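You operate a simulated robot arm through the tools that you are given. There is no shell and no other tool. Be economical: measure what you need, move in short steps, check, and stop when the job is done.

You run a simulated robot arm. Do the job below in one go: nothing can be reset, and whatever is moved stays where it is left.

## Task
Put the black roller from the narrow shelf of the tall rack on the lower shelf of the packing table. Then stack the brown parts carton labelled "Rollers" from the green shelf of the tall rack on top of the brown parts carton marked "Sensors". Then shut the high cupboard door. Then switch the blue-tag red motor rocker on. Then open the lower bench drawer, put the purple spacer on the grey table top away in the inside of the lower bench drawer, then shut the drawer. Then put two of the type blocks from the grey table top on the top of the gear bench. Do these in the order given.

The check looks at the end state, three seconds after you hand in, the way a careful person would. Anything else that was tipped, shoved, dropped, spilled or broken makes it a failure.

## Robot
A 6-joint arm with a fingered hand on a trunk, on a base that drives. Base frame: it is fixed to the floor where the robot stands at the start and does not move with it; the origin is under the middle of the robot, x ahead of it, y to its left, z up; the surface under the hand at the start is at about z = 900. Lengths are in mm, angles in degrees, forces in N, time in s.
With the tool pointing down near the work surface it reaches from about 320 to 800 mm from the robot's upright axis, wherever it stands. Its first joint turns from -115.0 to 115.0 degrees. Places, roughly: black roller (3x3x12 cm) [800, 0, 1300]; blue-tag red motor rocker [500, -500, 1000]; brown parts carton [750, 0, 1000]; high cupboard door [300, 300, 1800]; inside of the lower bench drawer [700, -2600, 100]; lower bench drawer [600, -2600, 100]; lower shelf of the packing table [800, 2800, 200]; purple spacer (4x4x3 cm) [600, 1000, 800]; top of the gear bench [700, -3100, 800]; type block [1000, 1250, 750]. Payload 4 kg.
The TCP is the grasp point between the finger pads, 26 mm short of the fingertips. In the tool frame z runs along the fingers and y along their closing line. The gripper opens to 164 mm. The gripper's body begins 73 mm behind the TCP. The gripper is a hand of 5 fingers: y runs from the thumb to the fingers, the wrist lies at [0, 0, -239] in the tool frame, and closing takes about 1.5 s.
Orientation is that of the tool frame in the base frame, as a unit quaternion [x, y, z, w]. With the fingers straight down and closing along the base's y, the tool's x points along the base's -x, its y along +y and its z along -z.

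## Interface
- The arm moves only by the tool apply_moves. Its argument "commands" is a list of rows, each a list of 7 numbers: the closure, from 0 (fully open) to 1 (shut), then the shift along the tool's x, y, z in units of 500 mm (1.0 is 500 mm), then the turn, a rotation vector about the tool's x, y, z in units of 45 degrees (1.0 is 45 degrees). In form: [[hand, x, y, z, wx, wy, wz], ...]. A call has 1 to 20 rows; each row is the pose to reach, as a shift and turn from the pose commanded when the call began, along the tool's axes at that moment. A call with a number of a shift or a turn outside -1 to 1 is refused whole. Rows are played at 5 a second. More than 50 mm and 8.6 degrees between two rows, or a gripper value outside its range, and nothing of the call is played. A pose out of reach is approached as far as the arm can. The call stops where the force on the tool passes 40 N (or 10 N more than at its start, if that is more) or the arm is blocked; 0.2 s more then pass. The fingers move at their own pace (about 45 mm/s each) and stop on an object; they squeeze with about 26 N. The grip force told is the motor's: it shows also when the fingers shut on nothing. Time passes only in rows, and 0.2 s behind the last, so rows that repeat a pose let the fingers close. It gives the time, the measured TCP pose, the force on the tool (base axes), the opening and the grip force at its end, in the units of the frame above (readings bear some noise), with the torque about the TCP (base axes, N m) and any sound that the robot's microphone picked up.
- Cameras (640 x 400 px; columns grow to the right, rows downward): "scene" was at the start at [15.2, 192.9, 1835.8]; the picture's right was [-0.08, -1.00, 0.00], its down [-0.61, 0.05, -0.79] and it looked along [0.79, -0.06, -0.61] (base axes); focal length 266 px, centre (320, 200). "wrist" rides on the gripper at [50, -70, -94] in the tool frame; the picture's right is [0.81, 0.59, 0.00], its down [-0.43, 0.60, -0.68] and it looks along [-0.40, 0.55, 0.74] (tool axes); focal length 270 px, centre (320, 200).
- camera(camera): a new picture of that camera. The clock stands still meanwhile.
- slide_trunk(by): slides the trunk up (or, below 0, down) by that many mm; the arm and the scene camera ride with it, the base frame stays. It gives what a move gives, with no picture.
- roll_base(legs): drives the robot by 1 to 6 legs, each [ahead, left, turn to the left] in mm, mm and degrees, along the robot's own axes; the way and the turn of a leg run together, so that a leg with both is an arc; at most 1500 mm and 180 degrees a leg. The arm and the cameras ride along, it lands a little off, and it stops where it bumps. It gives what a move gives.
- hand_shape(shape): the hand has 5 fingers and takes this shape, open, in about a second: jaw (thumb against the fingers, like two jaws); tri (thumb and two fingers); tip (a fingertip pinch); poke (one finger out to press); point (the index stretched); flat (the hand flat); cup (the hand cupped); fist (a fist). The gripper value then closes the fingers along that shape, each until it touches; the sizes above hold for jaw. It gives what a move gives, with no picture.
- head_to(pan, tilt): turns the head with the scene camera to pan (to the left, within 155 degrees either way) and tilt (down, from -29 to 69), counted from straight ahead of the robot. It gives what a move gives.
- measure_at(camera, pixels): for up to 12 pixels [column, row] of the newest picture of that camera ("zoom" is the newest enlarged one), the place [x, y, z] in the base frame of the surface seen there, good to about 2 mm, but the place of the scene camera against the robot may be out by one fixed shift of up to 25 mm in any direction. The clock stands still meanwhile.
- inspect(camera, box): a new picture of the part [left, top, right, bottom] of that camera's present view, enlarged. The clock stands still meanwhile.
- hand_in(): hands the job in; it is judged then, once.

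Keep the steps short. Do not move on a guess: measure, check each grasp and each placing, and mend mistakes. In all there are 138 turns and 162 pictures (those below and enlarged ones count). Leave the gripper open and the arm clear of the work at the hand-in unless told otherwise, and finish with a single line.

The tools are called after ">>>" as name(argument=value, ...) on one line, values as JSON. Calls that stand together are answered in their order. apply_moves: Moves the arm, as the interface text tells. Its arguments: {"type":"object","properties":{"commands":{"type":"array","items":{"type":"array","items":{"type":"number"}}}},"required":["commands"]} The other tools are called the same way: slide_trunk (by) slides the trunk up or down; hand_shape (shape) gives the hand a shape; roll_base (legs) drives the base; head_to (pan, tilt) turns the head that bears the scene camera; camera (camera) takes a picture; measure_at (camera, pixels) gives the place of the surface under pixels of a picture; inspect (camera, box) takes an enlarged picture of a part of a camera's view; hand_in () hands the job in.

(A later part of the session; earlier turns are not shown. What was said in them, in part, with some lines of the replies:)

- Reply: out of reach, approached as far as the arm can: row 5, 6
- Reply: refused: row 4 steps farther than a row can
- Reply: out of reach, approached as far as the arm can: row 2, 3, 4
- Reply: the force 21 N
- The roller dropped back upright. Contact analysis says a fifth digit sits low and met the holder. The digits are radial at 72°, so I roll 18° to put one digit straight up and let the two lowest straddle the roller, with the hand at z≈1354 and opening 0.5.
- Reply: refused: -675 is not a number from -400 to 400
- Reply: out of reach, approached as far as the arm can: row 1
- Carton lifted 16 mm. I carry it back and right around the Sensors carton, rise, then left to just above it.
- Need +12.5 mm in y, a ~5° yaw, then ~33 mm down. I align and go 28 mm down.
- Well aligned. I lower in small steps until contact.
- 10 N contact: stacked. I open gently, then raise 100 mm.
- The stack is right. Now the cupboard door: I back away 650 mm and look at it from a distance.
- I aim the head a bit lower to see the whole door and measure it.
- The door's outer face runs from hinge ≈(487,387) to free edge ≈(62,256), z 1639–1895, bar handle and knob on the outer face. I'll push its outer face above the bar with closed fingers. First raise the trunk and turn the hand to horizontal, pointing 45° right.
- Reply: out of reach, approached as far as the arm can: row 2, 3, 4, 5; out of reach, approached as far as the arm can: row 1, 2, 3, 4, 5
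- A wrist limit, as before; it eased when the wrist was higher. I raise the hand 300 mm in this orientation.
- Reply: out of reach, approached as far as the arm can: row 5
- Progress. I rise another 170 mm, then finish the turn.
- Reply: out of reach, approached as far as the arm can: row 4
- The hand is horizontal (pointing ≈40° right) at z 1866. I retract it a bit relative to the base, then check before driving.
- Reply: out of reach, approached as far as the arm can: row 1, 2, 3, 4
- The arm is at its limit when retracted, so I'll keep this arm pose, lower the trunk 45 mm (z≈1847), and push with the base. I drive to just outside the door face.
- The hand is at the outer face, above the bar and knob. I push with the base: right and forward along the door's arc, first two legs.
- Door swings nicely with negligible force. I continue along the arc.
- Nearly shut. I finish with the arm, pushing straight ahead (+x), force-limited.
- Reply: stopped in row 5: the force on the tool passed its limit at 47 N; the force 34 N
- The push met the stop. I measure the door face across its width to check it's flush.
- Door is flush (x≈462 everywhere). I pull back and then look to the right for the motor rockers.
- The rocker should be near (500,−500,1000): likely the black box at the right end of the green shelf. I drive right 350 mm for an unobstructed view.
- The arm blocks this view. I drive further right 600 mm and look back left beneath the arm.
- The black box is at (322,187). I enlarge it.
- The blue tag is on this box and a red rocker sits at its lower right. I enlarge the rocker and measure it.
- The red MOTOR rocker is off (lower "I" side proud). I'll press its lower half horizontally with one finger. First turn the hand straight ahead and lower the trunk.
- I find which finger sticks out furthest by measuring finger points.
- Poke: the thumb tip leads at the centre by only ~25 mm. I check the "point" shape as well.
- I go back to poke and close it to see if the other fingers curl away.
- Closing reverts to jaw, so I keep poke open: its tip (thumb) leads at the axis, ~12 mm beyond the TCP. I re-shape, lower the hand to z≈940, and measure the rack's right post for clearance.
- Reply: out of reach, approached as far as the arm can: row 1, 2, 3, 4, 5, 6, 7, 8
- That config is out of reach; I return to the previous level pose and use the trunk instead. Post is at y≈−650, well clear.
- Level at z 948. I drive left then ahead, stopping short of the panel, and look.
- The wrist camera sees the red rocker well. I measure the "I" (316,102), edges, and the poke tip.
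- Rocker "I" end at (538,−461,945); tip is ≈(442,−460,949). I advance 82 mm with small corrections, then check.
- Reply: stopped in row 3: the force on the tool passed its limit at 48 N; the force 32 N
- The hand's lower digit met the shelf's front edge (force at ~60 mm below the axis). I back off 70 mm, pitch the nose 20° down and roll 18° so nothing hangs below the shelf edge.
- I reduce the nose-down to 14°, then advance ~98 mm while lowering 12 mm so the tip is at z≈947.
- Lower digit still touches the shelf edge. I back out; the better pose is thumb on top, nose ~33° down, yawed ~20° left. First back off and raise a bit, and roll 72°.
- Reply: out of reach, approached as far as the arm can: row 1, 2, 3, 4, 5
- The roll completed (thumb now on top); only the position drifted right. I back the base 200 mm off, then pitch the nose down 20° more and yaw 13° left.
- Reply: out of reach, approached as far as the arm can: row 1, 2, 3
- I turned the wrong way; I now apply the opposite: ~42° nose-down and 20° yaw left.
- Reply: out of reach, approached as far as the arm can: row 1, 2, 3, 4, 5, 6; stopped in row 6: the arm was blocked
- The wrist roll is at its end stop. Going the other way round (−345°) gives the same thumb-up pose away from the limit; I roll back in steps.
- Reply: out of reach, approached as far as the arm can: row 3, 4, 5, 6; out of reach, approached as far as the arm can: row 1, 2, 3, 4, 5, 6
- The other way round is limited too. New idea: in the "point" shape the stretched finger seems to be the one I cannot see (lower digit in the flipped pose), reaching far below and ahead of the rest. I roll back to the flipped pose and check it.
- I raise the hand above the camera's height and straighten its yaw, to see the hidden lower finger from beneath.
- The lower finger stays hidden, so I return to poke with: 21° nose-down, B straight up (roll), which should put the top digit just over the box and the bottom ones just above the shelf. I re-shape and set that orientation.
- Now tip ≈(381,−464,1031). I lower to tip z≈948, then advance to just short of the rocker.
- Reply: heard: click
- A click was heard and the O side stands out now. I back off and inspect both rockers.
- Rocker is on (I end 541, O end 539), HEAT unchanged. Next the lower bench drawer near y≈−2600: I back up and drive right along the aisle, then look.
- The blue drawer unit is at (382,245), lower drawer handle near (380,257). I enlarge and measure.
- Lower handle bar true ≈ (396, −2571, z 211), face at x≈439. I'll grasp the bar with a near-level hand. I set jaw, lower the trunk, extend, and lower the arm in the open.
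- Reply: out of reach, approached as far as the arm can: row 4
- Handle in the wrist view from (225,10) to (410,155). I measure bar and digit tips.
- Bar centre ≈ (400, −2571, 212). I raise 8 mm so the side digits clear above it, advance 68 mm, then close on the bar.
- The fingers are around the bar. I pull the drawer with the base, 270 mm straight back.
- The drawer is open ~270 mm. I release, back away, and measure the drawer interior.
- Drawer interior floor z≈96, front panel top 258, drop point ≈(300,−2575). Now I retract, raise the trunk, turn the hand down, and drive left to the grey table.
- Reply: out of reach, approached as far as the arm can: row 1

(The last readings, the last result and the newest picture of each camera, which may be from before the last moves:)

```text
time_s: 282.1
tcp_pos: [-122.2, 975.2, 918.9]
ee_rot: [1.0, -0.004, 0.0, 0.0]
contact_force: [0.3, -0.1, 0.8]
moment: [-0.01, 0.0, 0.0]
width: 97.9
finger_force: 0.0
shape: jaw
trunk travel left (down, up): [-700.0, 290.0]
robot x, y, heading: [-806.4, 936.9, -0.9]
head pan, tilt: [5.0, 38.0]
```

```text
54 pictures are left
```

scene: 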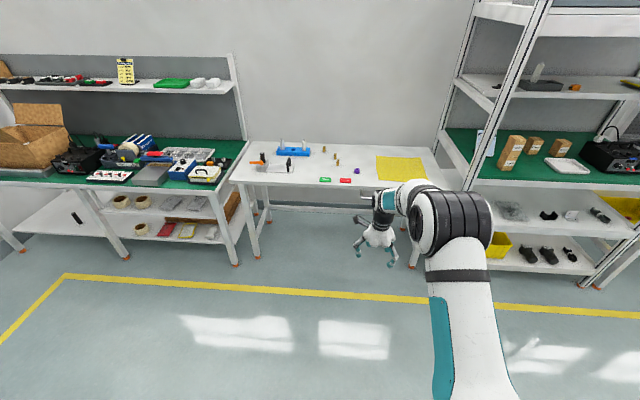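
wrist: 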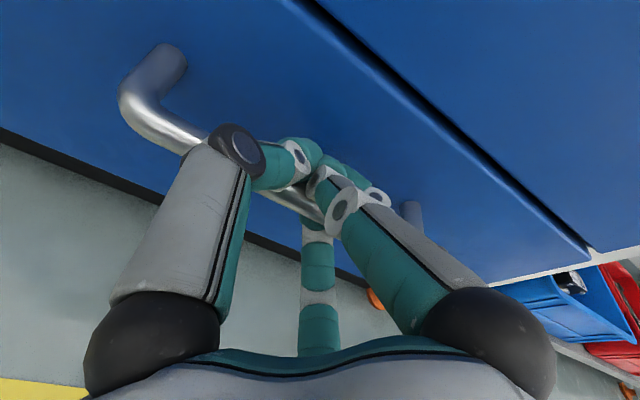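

I'm in front of the grey table. I enlarge its middle with the spacer and type blocks, and measure them.

>>> inspect(camera="scene", box=[270, 135, 390, 200])

```text
5.33 times, centred on (330, 168) of scene
```

zoom: 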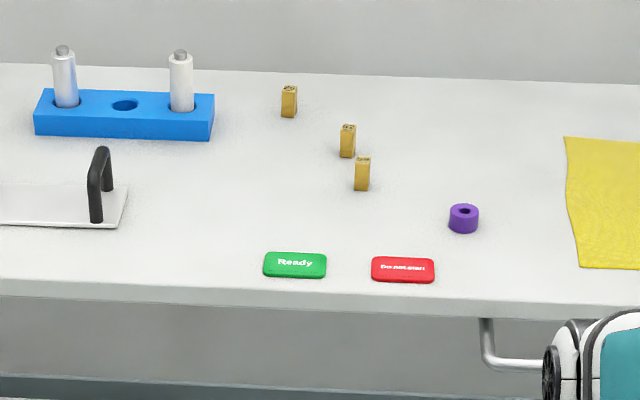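

>>> measure_at(camera="zoom", pixels=[[464, 208], [452, 220], [477, 220], [464, 226], [362, 160], [362, 175], [348, 127], [348, 142], [289, 89], [289, 105], [300, 298], [500, 350]])

```text
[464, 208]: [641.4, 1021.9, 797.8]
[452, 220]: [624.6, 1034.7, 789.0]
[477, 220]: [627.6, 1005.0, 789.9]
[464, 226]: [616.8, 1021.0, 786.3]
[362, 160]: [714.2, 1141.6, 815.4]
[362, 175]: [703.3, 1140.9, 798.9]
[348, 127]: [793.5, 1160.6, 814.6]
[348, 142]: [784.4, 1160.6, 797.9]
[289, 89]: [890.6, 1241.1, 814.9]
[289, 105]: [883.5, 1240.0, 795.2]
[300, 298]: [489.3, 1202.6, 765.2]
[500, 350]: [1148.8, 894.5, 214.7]
```

Spacer true ≈ (647,1007), z 768–798. I drive ahead 760 and left 28 with the hand high, then check with the wrist camera.

>>> roll_base(legs=[[0, 40, 0.9], [760, 0, 0]])

>>> camera(camera="wrist")

```text
time_s: 286.7
tcp_pos: [622.8, 1025.4, 919.4]
ee_rot: [1.0, 0.002, 0.0, 0.001]
contact_force: [0.5, 0.0, 0.4]
moment: [-0.02, 0.03, -0.02]
width: 97.8
finger_force: 0.1
shape: jaw
trunk travel left (down, up): [-700.0, 290.0]
robot x, y, heading: [-60.4, 979.4, 0.1]
head pan, tilt: [5.0, 38.0]
```

```text
52 pictures are left
```

wrist: 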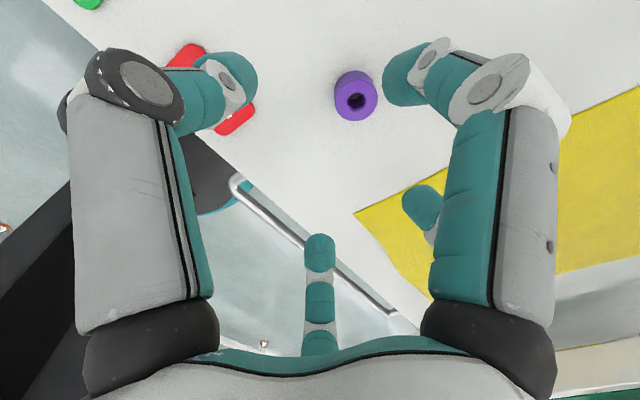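

>>> measure_at(camera="wrist", pixels=[[342, 88], [355, 80], [376, 98], [355, 118], [338, 105], [350, 75], [368, 85], [420, 300], [370, 140]])

```text
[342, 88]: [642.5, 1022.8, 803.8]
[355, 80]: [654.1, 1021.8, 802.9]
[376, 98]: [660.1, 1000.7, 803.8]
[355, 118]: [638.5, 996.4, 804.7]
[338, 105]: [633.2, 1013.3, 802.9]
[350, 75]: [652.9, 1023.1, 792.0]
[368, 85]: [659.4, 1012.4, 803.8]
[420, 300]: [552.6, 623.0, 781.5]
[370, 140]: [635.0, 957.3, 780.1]
```

Spacer centre (647,1010), top 804, table 780. I descend to z≈807 over it.

>>> apply_moves(commands=[[0.45, 0.024, 0.015, 0.06, 0, 0, 0], [0.45, 0.048, 0.03, 0.12, 0, 0, 0], [0.45, 0.049, 0.031, 0.18, 0, 0, 0], [0.45, 0.049, 0.031, 0.225, 0, 0, 0]])

>>> apply_moves(commands=[[0.6, 0, 0, 0, 0, 0, 0], [0.7, 0, 0, 0, 0, 0, 0], [0.8, 0, 0, 0, 0, 0, 0], [0.9, 0, 0, 0, 0, 0, 0], [1, 0, 0, 0, 0, 0, 0], [1, 0, 0, 0, 0, 0, 0], [1, 0, 0, 0, 0, 0, 0], [1, 0, 0, 0, 0, 0, 0]])

>>> camera(camera="wrist")

```text
time_s: 287.7
tcp_pos: [646.3, 1011.5, 807.2]
ee_rot: [1.0, 0.001, 0.001, 0.0]
contact_force: [0.1, 0.0, 9.7]
moment: [-0.16, 0.2, 0.01]
width: 90.8
finger_force: 0.0
shape: jaw
trunk travel left (down, up): [-700.0, 290.0]
robot x, y, heading: [-64.2, 977.3, -0.0]
head pan, tilt: [5.0, 38.0]
```

```text
time_s: 289.5
tcp_pos: [645.1, 1010.7, 804.9]
ee_rot: [1.0, 0.002, -0.001, 0.0]
contact_force: [0.3, 0.2, 0.5]
moment: [-0.03, 0.0, 0.01]
width: 38.2
finger_force: 26.1
shape: jaw
trunk travel left (down, up): [-700.0, 290.0]
robot x, y, heading: [-58.7, 977.0, 0.1]
head pan, tilt: [5.0, 38.0]
```

```text
51 pictures are left
```

wrist: 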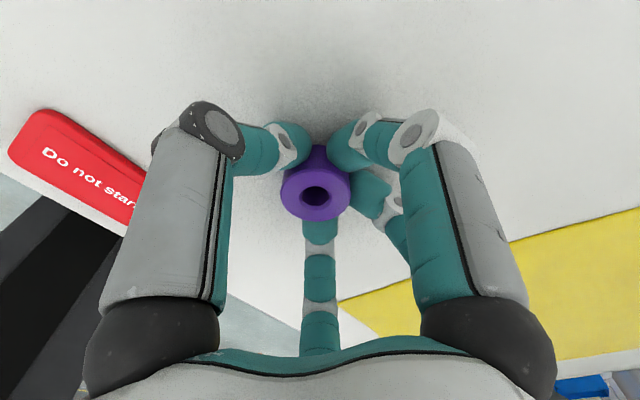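

Spacer gripped. I lift 200 mm, back off, and drive to the open drawer.

>>> apply_moves(commands=[[1, 0, 0, -0.08, 0, 0, 0], [1, 0, 0, -0.16, 0, 0, 0], [1, 0, 0, -0.24, 0, 0, 0], [1, 0, 0, -0.32, 0, 0, 0], [1, 0, 0, -0.4, 0, 0, 0]])

>>> camera(camera="wrist")

>>> roll_base(legs=[[-780, 0, 0], [0, -1450, 0], [0, -1450, 0], [0, -670, 0]])

>>> head_to(pan=0, tilt=45)

>>> camera(camera="scene")

```text
time_s: 290.7
tcp_pos: [649.0, 1010.2, 1005.6]
ee_rot: [1.0, 0.002, 0.0, 0.0]
contact_force: [-0.6, -0.2, -0.8]
moment: [-0.01, -0.02, 0.01]
width: 38.1
finger_force: 26.2
shape: jaw
trunk travel left (down, up): [-700.0, 290.0]
robot x, y, heading: [-65.8, 978.2, -0.0]
head pan, tilt: [5.0, 38.0]
```

```text
50 pictures are left
```

wrist: 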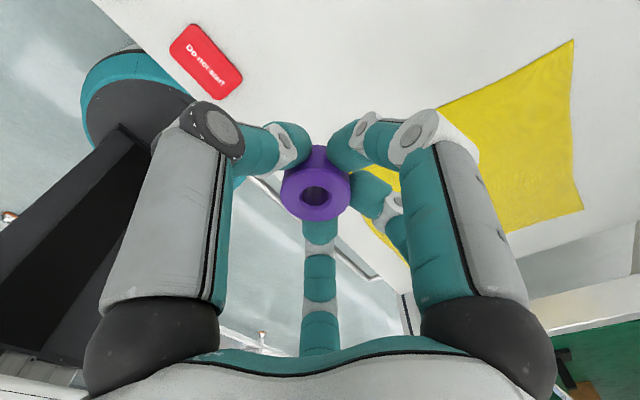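

```text
time_s: 311.7
tcp_pos: [-206.2, -2559.7, 1004.4]
ee_rot: [1.0, -0.012, 0.0, 0.0]
contact_force: [-0.1, 0.1, -0.7]
moment: [0.0, 0.01, 0.0]
width: 38.3
finger_force: 25.6
shape: jaw
trunk travel left (down, up): [-700.0, 290.0]
robot x, y, heading: [-914.9, -2574.4, -1.6]
head pan, tilt: [5.0, 38.0]
```

```text
time_s: 312.3
tcp_pos: [-204.7, -2559.8, 1005.0]
ee_rot: [1.0, -0.013, 0.0, 0.0]
contact_force: [0.1, 0.0, -1.0]
moment: [0.01, 0.0, 0.01]
width: 38.1
finger_force: 25.7
shape: jaw
trunk travel left (down, up): [-700.0, 290.0]
robot x, y, heading: [-916.2, -2572.4, -1.4]
head pan, tilt: [0.0, 45.0]
```

```text
49 pictures are left
```

scene: 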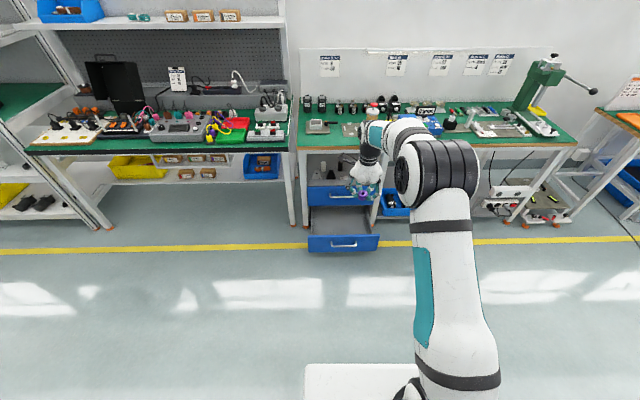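

Spacer still held. I lower the trunk 700 (TCP z≈305, above the drawer front 263) and drive over the drawer.

>>> slide_trunk(by=-400)

>>> slide_trunk(by=-295)

>>> roll_base(legs=[[0, -33, 1.4], [487, 0, 0]])

>>> camera(camera="scene")

>>> camera(camera="wrist")

```text
time_s: 316.2
tcp_pos: [-205.9, -2559.3, 605.5]
ee_rot: [1.0, -0.012, 0.0, 0.0]
contact_force: [0.7, -0.2, -0.2]
moment: [-0.02, 0.01, 0.0]
width: 37.8
finger_force: 26.1
shape: jaw
trunk travel left (down, up): [-300.0, 690.0]
robot x, y, heading: [-917.8, -2570.8, -1.3]
head pan, tilt: [0.0, 45.0]
```

```text
time_s: 319.1
tcp_pos: [-205.6, -2560.0, 311.1]
ee_rot: [1.0, -0.012, 0.0, 0.0]
contact_force: [1.0, -0.9, -0.5]
moment: [0.01, 0.01, -0.01]
width: 38.0
finger_force: 26.2
shape: jaw
trunk travel left (down, up): [-5.0, 985.0]
robot x, y, heading: [-915.9, -2570.3, -1.6]
head pan, tilt: [0.0, 45.0]
```

```text
time_s: 322.5
tcp_pos: [294.7, -2573.1, 310.0]
ee_rot: [1.0, 0.002, -0.001, 0.0]
contact_force: [-0.2, 0.1, -0.2]
moment: [0.02, -0.02, -0.01]
width: 37.8
finger_force: 26.4
shape: jaw
trunk travel left (down, up): [-5.0, 985.0]
robot x, y, heading: [-412.5, -2605.7, -0.1]
head pan, tilt: [0.0, 45.0]
```

```text
48 pictures are left
```

scene: 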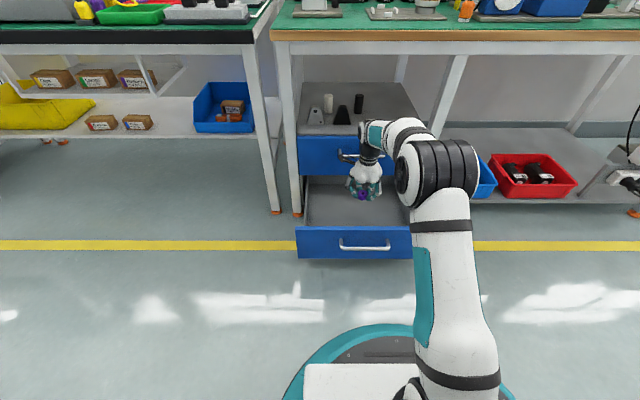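

```text
47 pictures are left
```

wrist: 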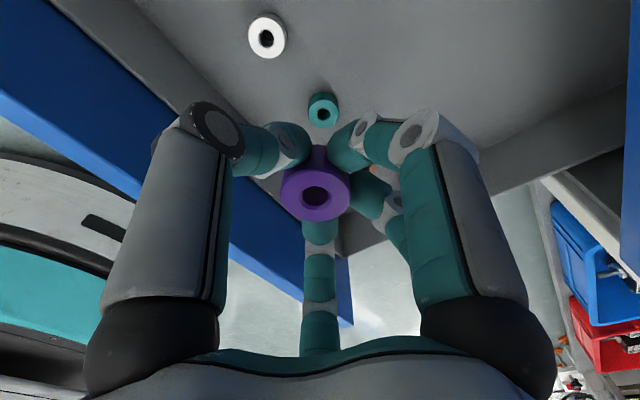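

Two other spacers (white, teal) already lie in the drawer. I measure them and the drawer limits to choose a free spot.

>>> measure_at(camera="wrist", pixels=[[267, 40], [323, 110], [270, 185], [330, 250], [420, 60], [200, 60], [525, 150], [100, 120], [350, 60], [280, 250]])

```text
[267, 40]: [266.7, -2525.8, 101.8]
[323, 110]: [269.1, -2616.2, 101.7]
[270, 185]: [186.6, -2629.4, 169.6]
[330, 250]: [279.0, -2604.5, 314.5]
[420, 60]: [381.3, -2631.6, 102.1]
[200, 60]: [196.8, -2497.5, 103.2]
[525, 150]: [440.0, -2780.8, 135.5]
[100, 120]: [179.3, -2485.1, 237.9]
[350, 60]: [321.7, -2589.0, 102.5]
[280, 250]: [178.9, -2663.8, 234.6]
```

Free spot at the right: (≈290, −2705). I shift right 130 mm and descend to just above the floor (TCP ≈131).

>>> roll_base(legs=[[0, -132, 0]])

>>> apply_moves(commands=[[1, 0, 0, 0.07, 0, 0, 0], [1, 0, 0, 0.14, 0, 0, 0], [1, 0, 0, 0.21, 0, 0, 0], [1, 0, 0, 0.28, 0, 0, 0], [1, 0, 0, 0.33, 0, 0, 0], [1, 0, 0, 0.356, 0, 0, 0]])

>>> camera(camera="wrist")

```text
time_s: 323.8
tcp_pos: [295.4, -2704.2, 310.2]
ee_rot: [1.0, 0.0, 0.0, 0.0]
contact_force: [0.0, 0.1, -0.4]
moment: [0.02, 0.02, -0.01]
width: 38.1
finger_force: 25.6
shape: jaw
trunk travel left (down, up): [-5.0, 985.0]
robot x, y, heading: [-412.9, -2737.3, -0.1]
head pan, tilt: [0.0, 45.0]
```

```text
time_s: 325.3
tcp_pos: [303.1, -2702.4, 144.6]
ee_rot: [1.0, 0.001, 0.011, 0.001]
contact_force: [0.0, -0.8, 21.1]
moment: [0.05, 0.19, -0.05]
width: 38.6
finger_force: 26.4
shape: jaw
trunk travel left (down, up): [-5.0, 985.0]
robot x, y, heading: [-415.3, -2735.4, -0.3]
head pan, tilt: [0.0, 45.0]
stopped in row 6: the force on the tool passed its limit at 42 N (the readings are from after the stop); the commanded pose is now the measured one
```

```text
46 pictures are left
```

wrist: 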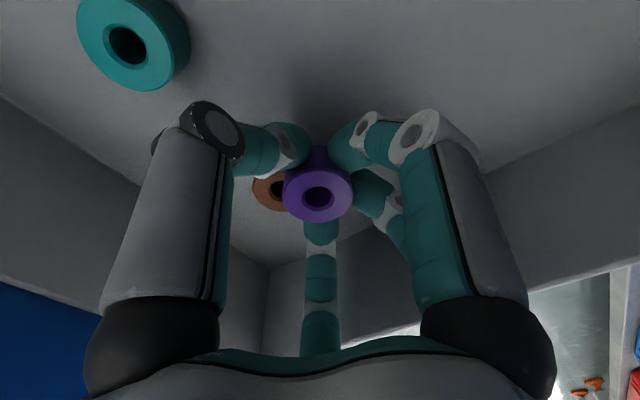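

There is a brown spacer partly under mine that was hidden. I rise 40 mm and locate it.

>>> apply_moves(commands=[[1, 0, 0, -0.04, 0, 0, 0], [1, 0, 0, -0.08, 0, 0, 0], [1, 0, 0, -0.16, 0, 0, 0]])

>>> camera(camera="wrist")

>>> measure_at(camera="wrist", pixels=[[270, 180], [262, 190], [280, 215], [275, 200], [420, 100], [300, 60], [150, 60], [180, 30]])

```text
time_s: 326.1
tcp_pos: [299.2, -2702.3, 218.5]
ee_rot: [1.0, 0.0, 0.006, 0.0]
contact_force: [-0.1, -0.4, -0.6]
moment: [0.0, 0.02, -0.01]
width: 37.8
finger_force: 25.9
shape: jaw
trunk travel left (down, up): [-5.0, 985.0]
robot x, y, heading: [-418.5, -2738.5, -0.0]
head pan, tilt: [0.0, 45.0]
```

```text
45 pictures are left
```

wrist: 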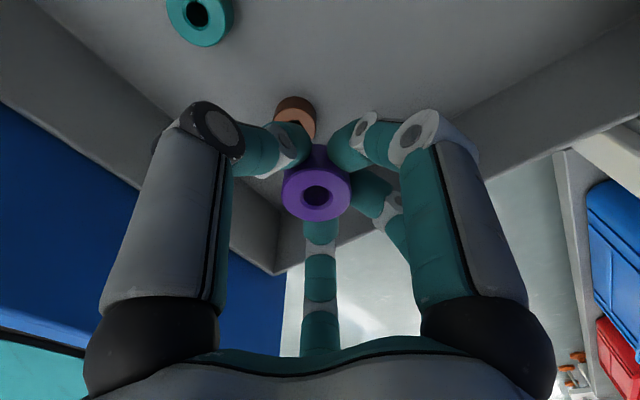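

```text
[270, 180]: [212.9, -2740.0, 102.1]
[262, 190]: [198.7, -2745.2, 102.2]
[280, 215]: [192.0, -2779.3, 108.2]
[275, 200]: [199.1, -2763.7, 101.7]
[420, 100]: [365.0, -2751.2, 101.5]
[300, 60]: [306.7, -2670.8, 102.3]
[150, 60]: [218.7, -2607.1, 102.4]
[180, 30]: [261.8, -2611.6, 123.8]
```

>>> measure_at(camera="wrist", pixels=[[295, 118], [285, 112], [310, 118], [297, 103], [305, 130], [340, 90], [400, 90], [330, 110]])

```text
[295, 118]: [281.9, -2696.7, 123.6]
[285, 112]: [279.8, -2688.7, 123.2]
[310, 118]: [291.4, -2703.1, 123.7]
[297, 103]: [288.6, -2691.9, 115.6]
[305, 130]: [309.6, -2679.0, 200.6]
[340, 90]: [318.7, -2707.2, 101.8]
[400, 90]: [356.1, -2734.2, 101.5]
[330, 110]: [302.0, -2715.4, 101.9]
```

Brown spacer is at (287,−2703). I move to a clear spot (338,−2650) and descend to just above the floor.

>>> apply_moves(commands=[[1, 0.039, -0.052, 0, 0, 0, 0], [1, 0.078, -0.104, 0, 0, 0, 0], [1, 0.078, -0.104, 0.08, 0, 0, 0], [1, 0.078, -0.104, 0.15, 0, 0, 0], [1, 0.078, -0.104, 0.172, 0, 0, 0]])

>>> camera(camera="wrist")

```text
time_s: 327.3
tcp_pos: [339.4, -2649.8, 135.7]
ee_rot: [1.0, 0.0, 0.006, -0.001]
contact_force: [-0.2, 0.4, -0.3]
moment: [0.01, -0.01, 0.0]
width: 37.9
finger_force: 25.7
shape: jaw
trunk travel left (down, up): [-5.0, 985.0]
robot x, y, heading: [-419.0, -2736.6, -0.2]
head pan, tilt: [0.0, 45.0]
```

```text
44 pictures are left
```

wrist: 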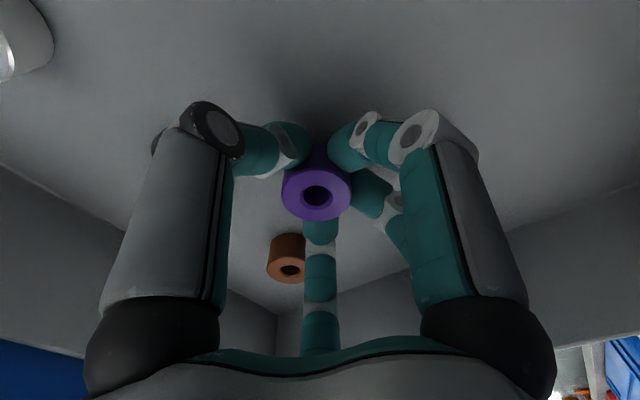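

Clear around. I lower 6 mm more, open moderately, and rise.

>>> apply_moves(commands=[[1, 0, 0, 0.012, 0, 0, 0], [0.8, 0, 0, 0.012, 0, 0, 0], [0.72, 0, 0, 0.012, 0, 0, 0], [0.66, 0, 0, 0.012, 0, 0, 0], [0.6, 0, 0, 0.012, 0, 0, 0], [0.6, 0, 0, 0.012, 0, 0, 0], [0.6, 0, 0, -0.06, 0, 0, 0], [0.6, 0, 0, -0.14, 0, 0, 0], [0.6, 0, 0, -0.22, 0, 0, 0], [0.6, 0, 0, -0.3, 0, 0, 0], [0.6, 0, 0, -0.38, 0, 0, 0]])

>>> camera(camera="wrist")

```text
time_s: 329.5
tcp_pos: [324.6, -2651.8, 272.7]
ee_rot: [1.0, 0.004, -0.011, 0.005]
contact_force: [-8.8, -1.2, -4.8]
moment: [-0.27, -0.64, 0.63]
width: 65.7
finger_force: 0.1
shape: jaw
trunk travel left (down, up): [-5.0, 985.0]
robot x, y, heading: [-415.9, -2738.2, 0.0]
head pan, tilt: [0.0, 45.0]
stopped in row 11: the force on the tool passed its limit at 75 N (the readings are from after the stop); the commanded pose is now the measured one
```

```text
43 pictures are left
```

wrist: 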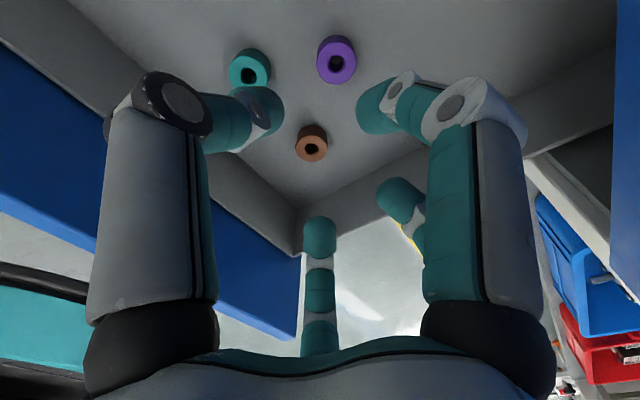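

The spacer is placed. Rising, the hand brushed the upper handle. I move 75 mm toward the robot, then rise.

>>> apply_moves(commands=[[0.6, -0.08, 0, 0, 0, 0, 0], [0.6, -0.15, 0, 0, 0, 0, 0], [0.6, -0.15, 0, -0.08, 0, 0, 0], [0.6, -0.15, 0, -0.16, 0, 0, 0]])

>>> roll_base(legs=[[-330, 0, 0]])

>>> camera(camera="scene")

```text
time_s: 330.5
tcp_pos: [252.9, -2649.5, 351.6]
ee_rot: [1.0, 0.003, -0.009, 0.003]
contact_force: [0.7, 0.1, -0.1]
moment: [0.01, -0.03, -0.01]
width: 65.3
finger_force: 0.0
shape: jaw
trunk travel left (down, up): [-5.0, 985.0]
robot x, y, heading: [-414.2, -2736.5, 0.1]
head pan, tilt: [0.0, 45.0]
```

```text
time_s: 332.7
tcp_pos: [-77.0, -2651.5, 352.0]
ee_rot: [1.0, 0.0, -0.01, 0.004]
contact_force: [0.1, -0.6, 0.3]
moment: [0.01, 0.0, -0.02]
width: 65.4
finger_force: 0.0
shape: jaw
trunk travel left (down, up): [-5.0, 985.0]
robot x, y, heading: [-745.5, -2732.2, -0.2]
head pan, tilt: [0.0, 45.0]
```

```text
42 pictures are left
```

scene: 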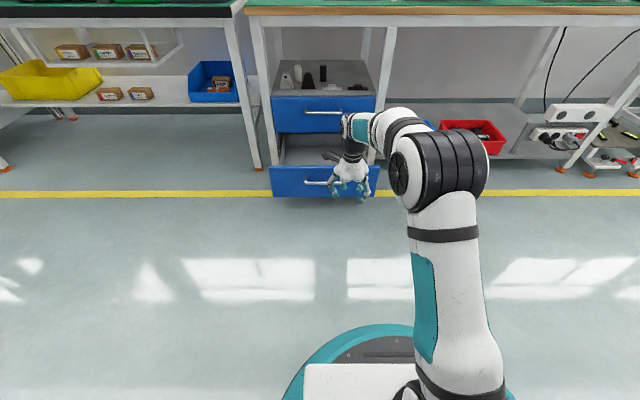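

Now shutting: I lower the hand to z≈160 in front of the handle, centred on it (y≈−2571), and push the handle bar with the base.

>>> apply_moves(commands=[[0.7, 0, 0, 0.08, 0, 0, 0], [0.8, 0, 0, 0.16, 0, 0, 0], [0.9, 0, 0, 0.24, 0, 0, 0], [1, 0, 0, 0.32, 0, 0, 0], [1, 0, 0, 0.384, 0, 0, 0]])

>>> roll_base(legs=[[0, 80, 0], [370, 0, 0]])

>>> camera(camera="scene")

```text
time_s: 333.9
tcp_pos: [-80.6, -2652.8, 161.4]
ee_rot: [1.0, 0.0, -0.008, 0.004]
contact_force: [0.1, -0.1, 0.7]
moment: [0.01, -0.02, -0.01]
width: 0.0
finger_force: 16.3
shape: jaw
trunk travel left (down, up): [-5.0, 985.0]
robot x, y, heading: [-746.5, -2733.7, -0.3]
head pan, tilt: [0.0, 45.0]
```

```text
time_s: 336.9
tcp_pos: [287.6, -2577.4, 161.6]
ee_rot: [1.0, -0.001, -0.009, 0.003]
contact_force: [0.3, -0.4, 0.5]
moment: [-0.01, 0.0, 0.02]
width: 0.0
finger_force: 25.8
shape: jaw
trunk travel left (down, up): [-5.0, 985.0]
robot x, y, heading: [-375.2, -2659.4, -0.4]
head pan, tilt: [0.0, 45.0]
```

```text
41 pictures are left
5 turns are left
```

scene: 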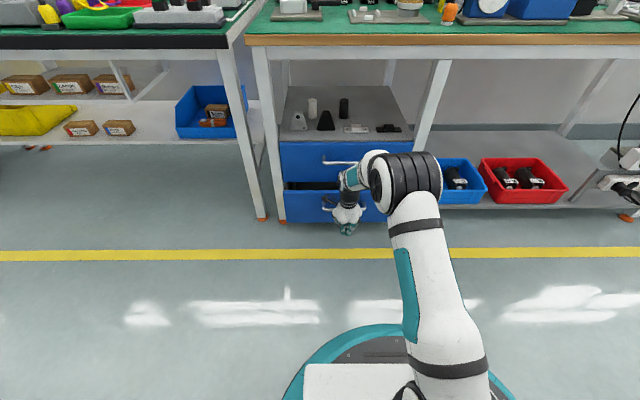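

Only 5 turns remain, so I chain actions. The drawer still has ~50 mm to go: I measure the bench strip, push the drawer shut with a force-limited arm push, back off, photograph the bench and drawer, then drive to the grey table above the first type block.

>>> measure_at(camera="scene", pixels=[[340, 28], [420, 28], [340, 36], [390, 23], [293, 20], [449, 24], [330, 15], [350, 12], [425, 15], [465, 22], [600, 25], [565, 28]])

>>> apply_moves(commands=[[1, 0.02, 0, 0, 0, 0, 0], [1, 0.04, 0, 0, 0, 0, 0], [1, 0.06, 0, 0, 0, 0, 0], [1, 0.08, 0, 0, 0, 0, 0], [1, 0.1, 0, 0, 0, 0, 0], [1, 0.12, 0, 0, 0, 0, 0], [1, 0.14, 0, 0, 0, 0, 0], [1, 0.16, 0, 0, 0, 0, 0], [1, 0.18, 0, 0, 0, 0, 0]])

>>> roll_base(legs=[[-460, 0, 0.4]])

>>> slide_trunk(by=400)

>>> slide_trunk(by=300)

>>> head_to(pan=-3, tilt=42)

>>> camera(camera="scene")

>>> apply_moves(commands=[[0.7, 0, 0, -0.08, 0, 0, 0], [0.5, 0, 0, -0.16, 0, 0, 0], [0.4, 0, 0, -0.2, 0, 0, 0]])

>>> roll_base(legs=[[0, 1450, 0], [0, 1450, 0], [0, 740, 0], [760, 0, 0]])

>>> camera(camera="wrist")

```text
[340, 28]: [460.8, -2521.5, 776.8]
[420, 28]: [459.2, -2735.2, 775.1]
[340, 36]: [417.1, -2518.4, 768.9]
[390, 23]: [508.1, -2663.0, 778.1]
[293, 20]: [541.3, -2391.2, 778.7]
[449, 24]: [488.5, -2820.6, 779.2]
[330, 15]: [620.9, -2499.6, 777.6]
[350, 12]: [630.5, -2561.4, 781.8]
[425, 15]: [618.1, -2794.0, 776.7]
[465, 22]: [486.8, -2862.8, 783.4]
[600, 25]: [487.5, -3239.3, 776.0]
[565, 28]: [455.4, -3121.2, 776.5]
```

```text
time_s: 338.5
tcp_pos: [346.9, -2577.4, 159.4]
ee_rot: [1.0, 0.0, -0.015, 0.004]
contact_force: [-14.4, -1.7, 11.7]
moment: [0.27, -1.27, 0.08]
width: 0.0
finger_force: 25.6
shape: jaw
trunk travel left (down, up): [-5.0, 985.0]
robot x, y, heading: [-377.9, -2655.4, -0.5]
head pan, tilt: [0.0, 45.0]
stopped in row 7: the force on the tool passed its limit at 58 N (the readings are from after the stop); the commanded pose is now the measured one
```

```text
time_s: 341.2
tcp_pos: [-110.9, -2565.3, 158.1]
ee_rot: [1.0, 0.007, -0.015, 0.005]
contact_force: [0.6, 0.4, 0.9]
moment: [0.02, -0.03, -0.01]
width: 0.0
finger_force: 25.9
shape: jaw
trunk travel left (down, up): [-5.0, 985.0]
robot x, y, heading: [-829.4, -2655.7, 0.3]
head pan, tilt: [0.0, 45.0]
```

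```text
time_s: 345.0
tcp_pos: [-111.3, -2565.0, 557.5]
ee_rot: [1.0, 0.007, -0.016, 0.005]
contact_force: [0.0, 0.3, -0.2]
moment: [-0.02, 0.01, 0.0]
width: 0.0
finger_force: 25.8
shape: jaw
trunk travel left (down, up): [-405.0, 585.0]
robot x, y, heading: [-836.4, -2658.7, 0.4]
head pan, tilt: [0.0, 45.0]
```

```text
time_s: 348.0
tcp_pos: [-109.9, -2565.9, 859.8]
ee_rot: [1.0, 0.007, -0.015, 0.005]
contact_force: [1.3, -0.3, -0.3]
moment: [0.01, -0.03, 0.02]
width: 0.2
finger_force: 25.9
shape: jaw
trunk travel left (down, up): [-705.0, 285.0]
robot x, y, heading: [-832.4, -2658.5, 0.3]
head pan, tilt: [0.0, 45.0]
```

```text
time_s: 348.7
tcp_pos: [-110.1, -2565.8, 858.5]
ee_rot: [1.0, 0.007, -0.015, 0.004]
contact_force: [0.0, 0.4, 0.7]
moment: [0.01, -0.01, -0.02]
width: 0.0
finger_force: 25.9
shape: jaw
trunk travel left (down, up): [-705.0, 285.0]
robot x, y, heading: [-838.0, -2658.1, 0.8]
head pan, tilt: [-3.0, 42.0]
```

```text
40 pictures are left
```

scene: 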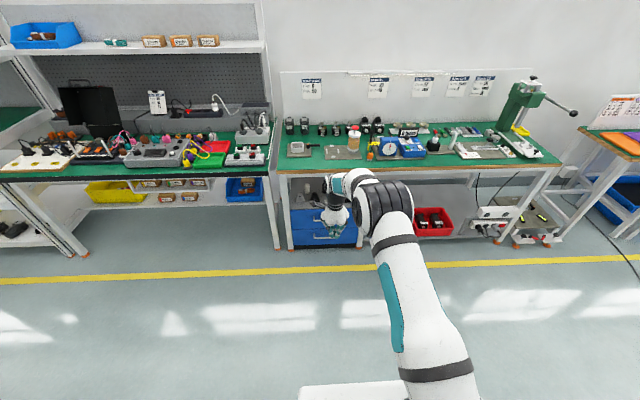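

```text
time_s: 349.5
tcp_pos: [-109.3, -2565.6, 959.8]
ee_rot: [1.0, 0.007, -0.016, 0.005]
contact_force: [0.2, -0.9, -0.4]
moment: [0.01, -0.01, -0.01]
width: 43.3
finger_force: 0.1
shape: jaw
trunk travel left (down, up): [-705.0, 285.0]
robot x, y, heading: [-828.4, -2659.0, 0.4]
head pan, tilt: [-3.0, 42.0]
```

```text
time_s: 371.2
tcp_pos: [633.3, 1125.4, 958.9]
ee_rot: [1.0, -0.004, -0.016, 0.004]
contact_force: [-0.8, -0.5, -0.3]
moment: [-0.01, -0.04, -0.02]
width: 97.8
finger_force: 0.0
shape: jaw
trunk travel left (down, up): [-705.0, 285.0]
robot x, y, heading: [-94.1, 1046.5, -0.8]
head pan, tilt: [-3.0, 42.0]
```

```text
39 pictures are left
4 turns are left
```

wrist: 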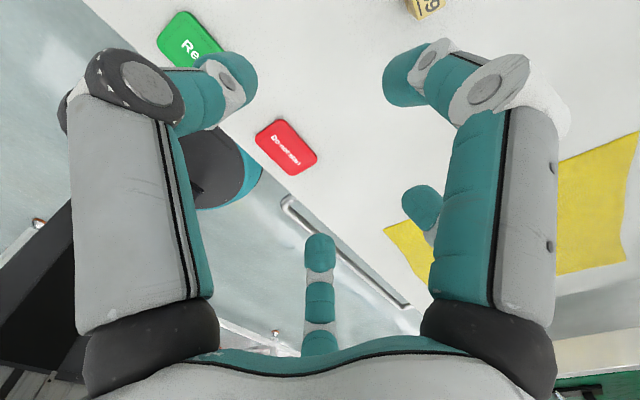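

The drawer is shut. Block 1 computes to (725,1128) from the wrist view, matching the earlier measure. I close the distance with the base, descend, grasp, lift, check, and drive to the gear bench.

>>> roll_base(legs=[[93, 4, 0]])

>>> apply_moves(commands=[[0.55, 0.002, 0, 0.08, 0, 0, 0], [0.55, 0.005, -0.001, 0.16, 0, 0, 0], [0.55, 0.008, -0.002, 0.24, 0, 0, 0], [0.55, 0.0095, -0.0025, 0.28, 0, 0, 0], [0.55, 0.0095, -0.0025, 0.295, 0, 0, 0]])

>>> apply_moves(commands=[[0.7, 0, 0, 0, 0, 0, 0], [0.8, 0, 0, 0, 0, 0, 0], [0.9, 0, 0, 0, 0, 0, 0], [1, 0, 0, 0, 0, 0, 0], [1, 0, 0, 0, 0, 0, 0], [1, 0, 0, 0, 0, 0, 0], [1, 0, 0, 0, 0, 0, 0], [1, 0, 0, 0, 0, 0, 0], [1, 0, 0, 0, 0, 0, 0]])

>>> apply_moves(commands=[[1, 0, 0, -0.04, 0, 0, 0], [1, 0, 0, -0.1, 0, 0, 0], [1, 0, 0, -0.18, 0, 0, 0], [1, 0, 0, -0.26, 0, 0, 0], [1, 0, 0, -0.3, 0, 0, 0]])

>>> camera(camera="wrist")

>>> roll_base(legs=[[-800, 0, 0.5], [0, -1450, 0], [0, -1450, 0], [0, -735, 0]])

>>> camera(camera="scene")

>>> inspect(camera="scene", box=[250, 100, 410, 200])

```text
time_s: 372.3
tcp_pos: [727.4, 1128.8, 959.3]
ee_rot: [1.0, -0.003, -0.015, 0.004]
contact_force: [0.7, 1.0, -0.2]
moment: [0.01, 0.03, 0.02]
width: 97.8
finger_force: 0.0
shape: jaw
trunk travel left (down, up): [-705.0, 285.0]
robot x, y, heading: [0.3, 1051.7, -0.7]
head pan, tilt: [-3.0, 42.0]
```

```text
time_s: 373.5
tcp_pos: [725.8, 1127.0, 809.1]
ee_rot: [1.0, -0.001, -0.015, 0.004]
contact_force: [0.4, -0.2, -0.7]
moment: [-0.01, 0.02, -0.02]
width: 74.0
finger_force: 0.2
shape: jaw
trunk travel left (down, up): [-705.0, 285.0]
robot x, y, heading: [-2.6, 1046.1, -0.6]
head pan, tilt: [-3.0, 42.0]
```

```text
time_s: 375.5
tcp_pos: [726.3, 1127.5, 810.4]
ee_rot: [1.0, -0.001, -0.015, 0.004]
contact_force: [-0.3, -0.3, 0.6]
moment: [-0.03, 0.0, -0.01]
width: 15.1
finger_force: 26.5
shape: jaw
trunk travel left (down, up): [-705.0, 285.0]
robot x, y, heading: [0.9, 1045.9, -0.7]
head pan, tilt: [-3.0, 42.0]
```

```text
time_s: 376.7
tcp_pos: [726.8, 1130.2, 964.1]
ee_rot: [1.0, -0.002, -0.016, 0.005]
contact_force: [0.6, -0.4, -1.2]
moment: [0.03, -0.02, 0.02]
width: 15.0
finger_force: 25.5
shape: jaw
trunk travel left (down, up): [-705.0, 285.0]
robot x, y, heading: [-3.7, 1046.6, -0.7]
head pan, tilt: [-3.0, 42.0]
```

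```text
38 pictures are left
```

wrist: 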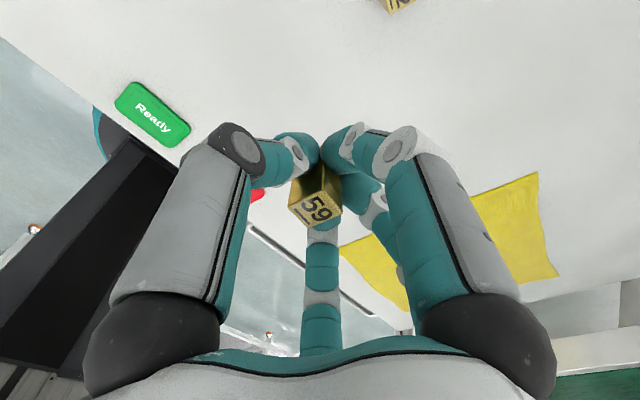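

```text
time_s: 398.2
tcp_pos: [112.7, -2455.2, 963.7]
ee_rot: [0.999, 0.039, -0.016, 0.005]
contact_force: [0.2, -0.3, -1.6]
moment: [0.04, 0.02, 0.03]
width: 15.0
finger_force: 26.3
shape: jaw
trunk travel left (down, up): [-705.0, 285.0]
robot x, y, heading: [-604.5, -2591.3, 4.0]
head pan, tilt: [-3.0, 42.0]
```

```text
37 pictures are left
```

scene: 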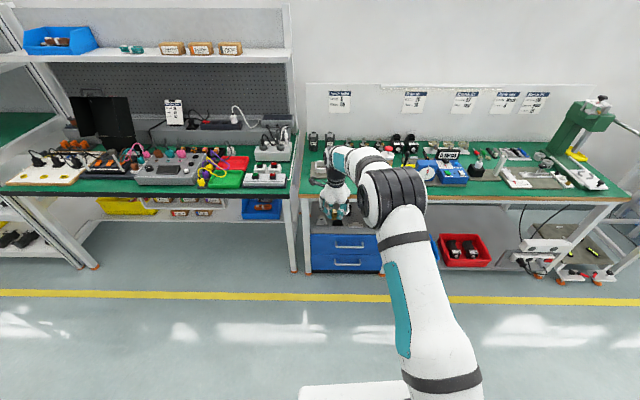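

```text
4.00 times, centred on (330, 150) of scene
3 turns are left
```

zoom: 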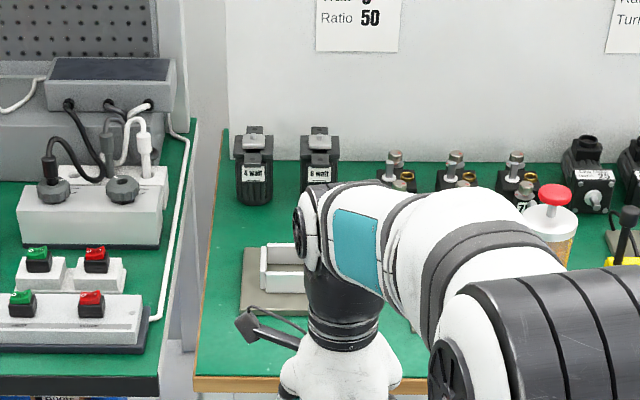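

Block 59 is held. I straighten (−4°), move to the free front strip of the bench at about (490,−2522), lower with force stop, release, rise, check, then drive back above the second block.

>>> roll_base(legs=[[0, 0, -4.0], [364, -17, 0]])

>>> apply_moves(commands=[[1, 0.003, 0, 0.08, 0, 0, 0], [1, 0.005, -0.001, 0.16, 0, 0, 0], [1, 0.008, -0.002, 0.24, 0, 0, 0], [1, 0.009, -0.002, 0.28, 0, 0, 0], [1, 0.0095, -0.0025, 0.292, 0, 0, 0], [1, 0.0095, -0.0025, 0.298, 0, 0, 0], [1, 0.0095, -0.0025, 0.303, 0, 0, 0], [1, 0.0095, -0.0025, 0.307, 0, 0, 0]])

>>> apply_moves(commands=[[0.9, 0, 0, 0, 0, 0, 0], [0.88, 0, 0, 0, 0, 0, 0], [0.86, 0, 0, 0, 0, 0, 0], [0.83, 0, 0, 0, 0, 0, 0], [0.8, 0, 0, 0, 0, 0, 0], [0.77, 0, 0, 0, 0, 0, 0], [0.74, 0, 0, 0, 0, 0, 0], [0.72, 0, 0, 0, 0, 0, 0], [0.72, 0, 0, 0, 0, 0, 0]])

>>> apply_moves(commands=[[0.72, 0, 0, -0.04, 0, 0, 0], [0.72, 0, 0, -0.1, 0, 0, 0], [0.72, 0, 0, -0.18, 0, 0, 0], [0.72, 0, 0, -0.26, 0, 0, 0], [0.72, 0, 0, -0.305, 0, 0, 0]])

>>> camera(camera="wrist")

>>> roll_base(legs=[[-560, 0, 0], [0, 1450, 0], [0, 1450, 0], [0, 720, 0], [770, 0, 0]])

>>> camera(camera="wrist")

```text
time_s: 401.0
tcp_pos: [483.3, -2510.0, 962.3]
ee_rot: [1.0, 0.009, -0.015, 0.005]
contact_force: [0.0, -0.1, -1.3]
moment: [0.0, 0.02, 0.03]
width: 15.2
finger_force: 25.9
shape: jaw
trunk travel left (down, up): [-705.0, 285.0]
robot x, y, heading: [-247.8, -2610.8, 0.8]
head pan, tilt: [-3.0, 42.0]
```

```text
time_s: 402.8
tcp_pos: [481.3, -2511.3, 809.7]
ee_rot: [1.0, 0.01, -0.016, 0.004]
contact_force: [-0.3, -0.2, -0.5]
moment: [0.03, -0.01, -0.05]
width: 14.8
finger_force: 25.6
shape: jaw
trunk travel left (down, up): [-705.0, 285.0]
robot x, y, heading: [-245.4, -2609.0, 0.7]
head pan, tilt: [-3.0, 42.0]
```

```text
time_s: 404.8
tcp_pos: [482.7, -2511.0, 810.9]
ee_rot: [1.0, 0.01, -0.015, 0.003]
contact_force: [-0.1, 0.2, -0.1]
moment: [-0.02, -0.02, -0.02]
width: 45.6
finger_force: 0.0
shape: jaw
trunk travel left (down, up): [-705.0, 285.0]
robot x, y, heading: [-245.9, -2609.4, 0.6]
head pan, tilt: [-3.0, 42.0]
```

```text
time_s: 406.0
tcp_pos: [487.2, -2510.0, 962.2]
ee_rot: [1.0, 0.01, -0.016, 0.004]
contact_force: [0.1, 0.3, 0.8]
moment: [-0.08, 0.01, -0.03]
width: 45.7
finger_force: 0.0
shape: jaw
trunk travel left (down, up): [-705.0, 285.0]
robot x, y, heading: [-242.7, -2610.4, 0.9]
head pan, tilt: [-3.0, 42.0]
```

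```text
35 pictures are left
```

wrist: 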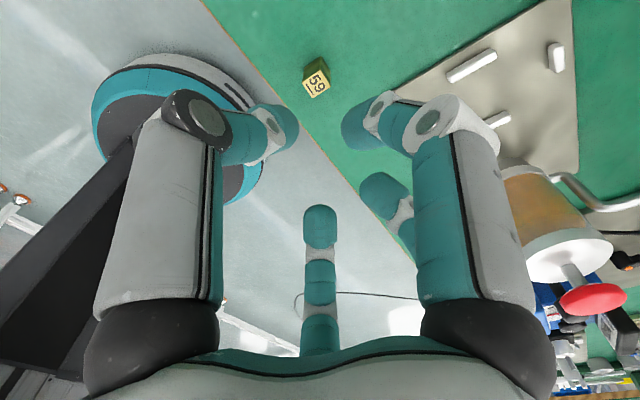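

```text
time_s: 429.9
tcp_pos: [654.5, 1030.1, 962.0]
ee_rot: [1.0, 0.001, -0.015, 0.004]
contact_force: [0.1, -0.1, -0.8]
moment: [0.01, 0.01, -0.01]
width: 45.8
finger_force: 0.0
shape: jaw
trunk travel left (down, up): [-705.0, 285.0]
robot x, y, heading: [-78.7, 947.8, -0.2]
head pan, tilt: [-3.0, 42.0]
```

```text
34 pictures are left
2 turns are left
```

wrist: 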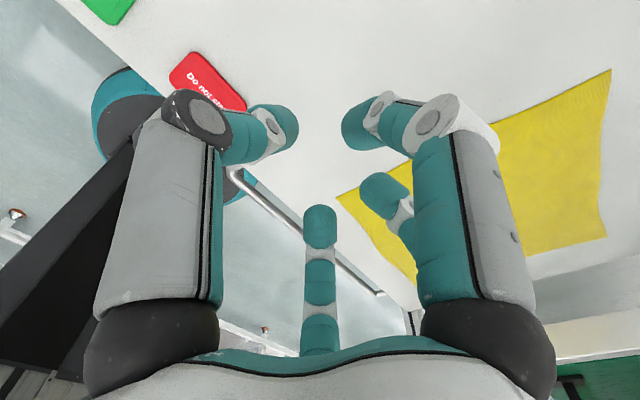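

Block 59 stands on the bench. Now the second block at (804.5,1147.5): I correct with short base legs, descend, grasp, lift, and drive back to the bench.

>>> roll_base(legs=[[0, 116, 0.2], [149, 0, 0]])

>>> apply_moves(commands=[[0.5, 0.003, 0, 0.08, 0, 0, 0], [0.5, 0.005, -0.001, 0.16, 0, 0, 0], [0.5, 0.008, -0.002, 0.24, 0, 0, 0], [0.5, 0.009, -0.002, 0.285, 0, 0, 0], [0.5, 0.0095, -0.0025, 0.302, 0, 0, 0]])

>>> apply_moves(commands=[[0.7, 0, 0, 0, 0, 0, 0], [0.8, 0, 0, 0, 0, 0, 0], [0.9, 0, 0, 0, 0, 0, 0], [1, 0, 0, 0, 0, 0, 0], [1, 0, 0, 0, 0, 0, 0], [1, 0, 0, 0, 0, 0, 0], [1, 0, 0, 0, 0, 0, 0], [1, 0, 0, 0, 0, 0, 0], [1, 0, 0, 0, 0, 0, 0]])

>>> apply_moves(commands=[[1, 0, 0, -0.04, 0, 0, 0], [1, 0, 0, -0.1, 0, 0, 0], [1, 0, 0, -0.18, 0, 0, 0], [1, 0, 0, -0.26, 0, 0, 0], [1, 0, 0, -0.3, 0, 0, 0]])

>>> camera(camera="wrist")

>>> roll_base(legs=[[-870, 0, 0], [0, -1450, 0], [0, -1450, 0], [0, -845, 0]])

>>> camera(camera="scene")

>>> camera(camera="wrist")

```text
time_s: 432.1
tcp_pos: [809.0, 1148.7, 961.1]
ee_rot: [1.0, 0.003, -0.015, 0.004]
contact_force: [-0.2, 0.4, 0.4]
moment: [0.01, 0.06, -0.03]
width: 45.6
finger_force: 0.0
shape: jaw
trunk travel left (down, up): [-705.0, 285.0]
robot x, y, heading: [73.2, 1061.9, 0.1]
head pan, tilt: [-3.0, 42.0]
```

```text
time_s: 433.3
tcp_pos: [807.9, 1149.7, 809.4]
ee_rot: [1.0, 0.004, -0.016, 0.005]
contact_force: [-0.2, 0.0, 0.2]
moment: [-0.01, -0.02, 0.03]
width: 81.7
finger_force: 0.0
shape: jaw
trunk travel left (down, up): [-705.0, 285.0]
robot x, y, heading: [78.4, 1062.3, -0.1]
head pan, tilt: [-3.0, 42.0]
```

```text
time_s: 435.3
tcp_pos: [808.5, 1150.4, 809.8]
ee_rot: [1.0, 0.003, -0.016, 0.004]
contact_force: [0.2, 0.1, -0.4]
moment: [0.02, -0.05, -0.02]
width: 13.5
finger_force: 25.8
shape: jaw
trunk travel left (down, up): [-705.0, 285.0]
robot x, y, heading: [75.4, 1058.2, -0.0]
head pan, tilt: [-3.0, 42.0]
```

```text
time_s: 436.5
tcp_pos: [810.8, 1150.6, 960.8]
ee_rot: [1.0, 0.004, -0.015, 0.005]
contact_force: [0.1, 0.1, 0.0]
moment: [-0.01, 0.0, 0.03]
width: 13.5
finger_force: 26.3
shape: jaw
trunk travel left (down, up): [-705.0, 285.0]
robot x, y, heading: [71.2, 1059.5, -0.2]
head pan, tilt: [-3.0, 42.0]
```

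```text
33 pictures are left
```

wrist: 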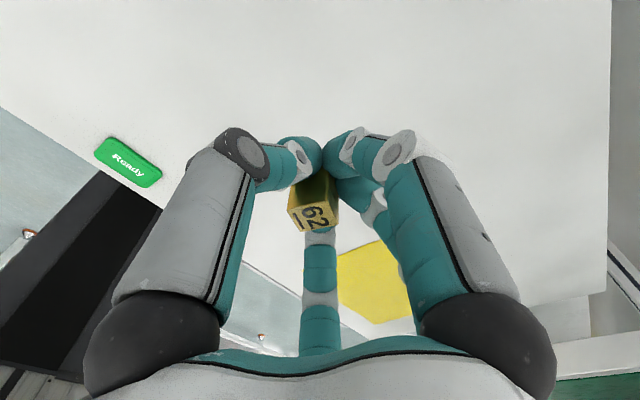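

```text
time_s: 458.9
tcp_pos: [20.6, -2604.6, 960.6]
ee_rot: [1.0, 0.006, -0.015, 0.005]
contact_force: [0.1, -0.5, -1.2]
moment: [0.03, 0.0, 0.0]
width: 13.5
finger_force: 26.1
shape: jaw
trunk travel left (down, up): [-705.0, 285.0]
robot x, y, heading: [-718.1, -2698.0, 0.2]
head pan, tilt: [-3.0, 42.0]
```

```text
32 pictures are left
```

scene: 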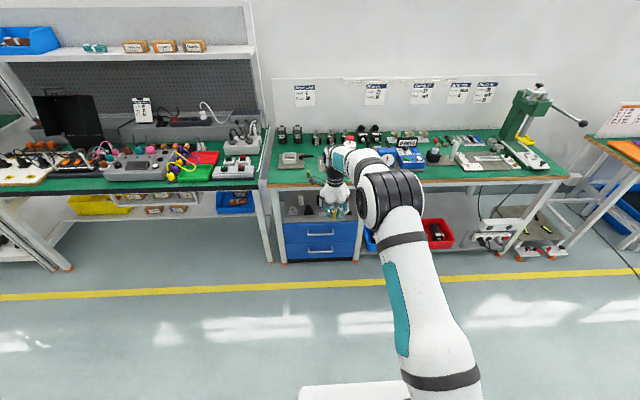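

```text
31 pictures are left
1 turns are left
```

wrist: 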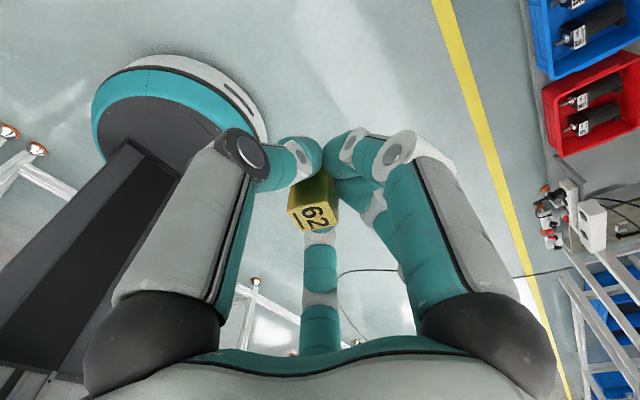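

Block 62 is held at (21,−2605) and the drawer is shut. Last turn: drive in to x≈500 on the free front strip (94 mm beside block 59), lower, release, rise, back away and hand in.

>>> roll_base(legs=[[475, -4, -0.3]])

>>> apply_moves(commands=[[1, 0.003, 0, 0.08, 0, 0, 0], [1, 0.005, -0.001, 0.16, 0, 0, 0], [1, 0.008, -0.002, 0.24, 0, 0, 0], [1, 0.009, -0.002, 0.28, 0, 0, 0], [1, 0.0095, -0.0025, 0.293, 0, 0, 0], [1, 0.0095, -0.0025, 0.299, 0, 0, 0], [1, 0.0095, -0.0025, 0.304, 0, 0, 0], [1, 0.0095, -0.0025, 0.307, 0, 0, 0]])

>>> apply_moves(commands=[[0.9, 0, 0, 0, 0, 0, 0], [0.88, 0, 0, 0, 0, 0, 0], [0.86, 0, 0, 0, 0, 0, 0], [0.83, 0, 0, 0, 0, 0, 0], [0.8, 0, 0, 0, 0, 0, 0], [0.77, 0, 0, 0, 0, 0, 0], [0.74, 0, 0, 0, 0, 0, 0], [0.72, 0, 0, 0, 0, 0, 0], [0.72, 0, 0, 0, 0, 0, 0]])

>>> apply_moves(commands=[[0.72, 0, 0, -0.04, 0, 0, 0], [0.72, 0, 0, -0.1, 0, 0, 0], [0.72, 0, 0, -0.18, 0, 0, 0], [0.72, 0, 0, -0.26, 0, 0, 0], [0.72, 0, 0, -0.305, 0, 0, 0]])

>>> roll_base(legs=[[-450, 0, 0]])

>>> apply_moves(commands=[[0.4, 0, 0, 0, 0, 0, 0], [0.1, 0, 0, 0, 0, 0, 0], [0, 0, 0, 0, 0, 0, 0], [0, 0, 0, 0, 0, 0, 0], [0, 0, 0, 0, 0, 0, 0]])

>>> hand_in()

```text
time_s: 461.8
tcp_pos: [498.6, -2619.6, 959.7]
ee_rot: [1.0, -0.001, -0.016, 0.004]
contact_force: [-0.9, 0.4, -0.5]
moment: [-0.03, 0.02, 0.01]
width: 13.8
finger_force: 26.2
shape: jaw
trunk travel left (down, up): [-705.0, 285.0]
robot x, y, heading: [-240.8, -2701.3, -0.6]
head pan, tilt: [-3.0, 42.0]
```

```text
time_s: 463.6
tcp_pos: [498.3, -2620.3, 809.5]
ee_rot: [1.0, -0.001, -0.014, 0.005]
contact_force: [-1.1, 0.3, 14.3]
moment: [0.09, -0.22, 0.03]
width: 13.8
finger_force: 26.5
shape: jaw
trunk travel left (down, up): [-705.0, 285.0]
robot x, y, heading: [-238.7, -2702.3, -0.7]
head pan, tilt: [-3.0, 42.0]
```

```text
time_s: 465.6
tcp_pos: [497.2, -2619.2, 808.3]
ee_rot: [1.0, 0.0, -0.013, 0.005]
contact_force: [-8.0, -1.4, 13.4]
moment: [0.17, -0.33, -0.05]
width: 44.7
finger_force: 0.1
shape: jaw
trunk travel left (down, up): [-705.0, 285.0]
robot x, y, heading: [-239.0, -2701.9, -0.3]
head pan, tilt: [-3.0, 42.0]
```

```text
time_s: 466.8
tcp_pos: [501.5, -2619.9, 959.0]
ee_rot: [1.0, -0.001, -0.015, 0.003]
contact_force: [-0.4, -0.9, 0.3]
moment: [0.02, 0.0, 0.01]
width: 46.0
finger_force: 0.0
shape: jaw
trunk travel left (down, up): [-705.0, 285.0]
robot x, y, heading: [-238.3, -2703.1, -0.8]
head pan, tilt: [-3.0, 42.0]
```

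```text
time_s: 469.4
tcp_pos: [62.1, -2613.3, 959.0]
ee_rot: [1.0, 0.0, -0.017, 0.004]
contact_force: [-0.6, -0.2, -0.4]
moment: [0.0, 0.03, -0.01]
width: 45.6
finger_force: 0.0
shape: jaw
trunk travel left (down, up): [-705.0, 285.0]
robot x, y, heading: [-680.1, -2702.7, -0.3]
head pan, tilt: [-3.0, 42.0]
```

```text
time_s: 470.6
tcp_pos: [62.1, -2613.1, 958.3]
ee_rot: [1.0, 0.001, -0.017, 0.005]
contact_force: [-0.6, 0.3, 0.4]
moment: [-0.02, 0.03, 0.02]
width: 148.3
finger_force: 0.1
shape: jaw
trunk travel left (down, up): [-705.0, 285.0]
robot x, y, heading: [-679.6, -2699.8, -0.3]
head pan, tilt: [-3.0, 42.0]
```

```text
The job is handed in.
```

All six steps were carried out in order and handed in, but I took no picture after setting down the second block (62), whose last lowering and release showed about 14 N of contact, and the hand also bumped the green shelf's edge, a brown spacer in the drawer and the upper drawer's handle along the way.
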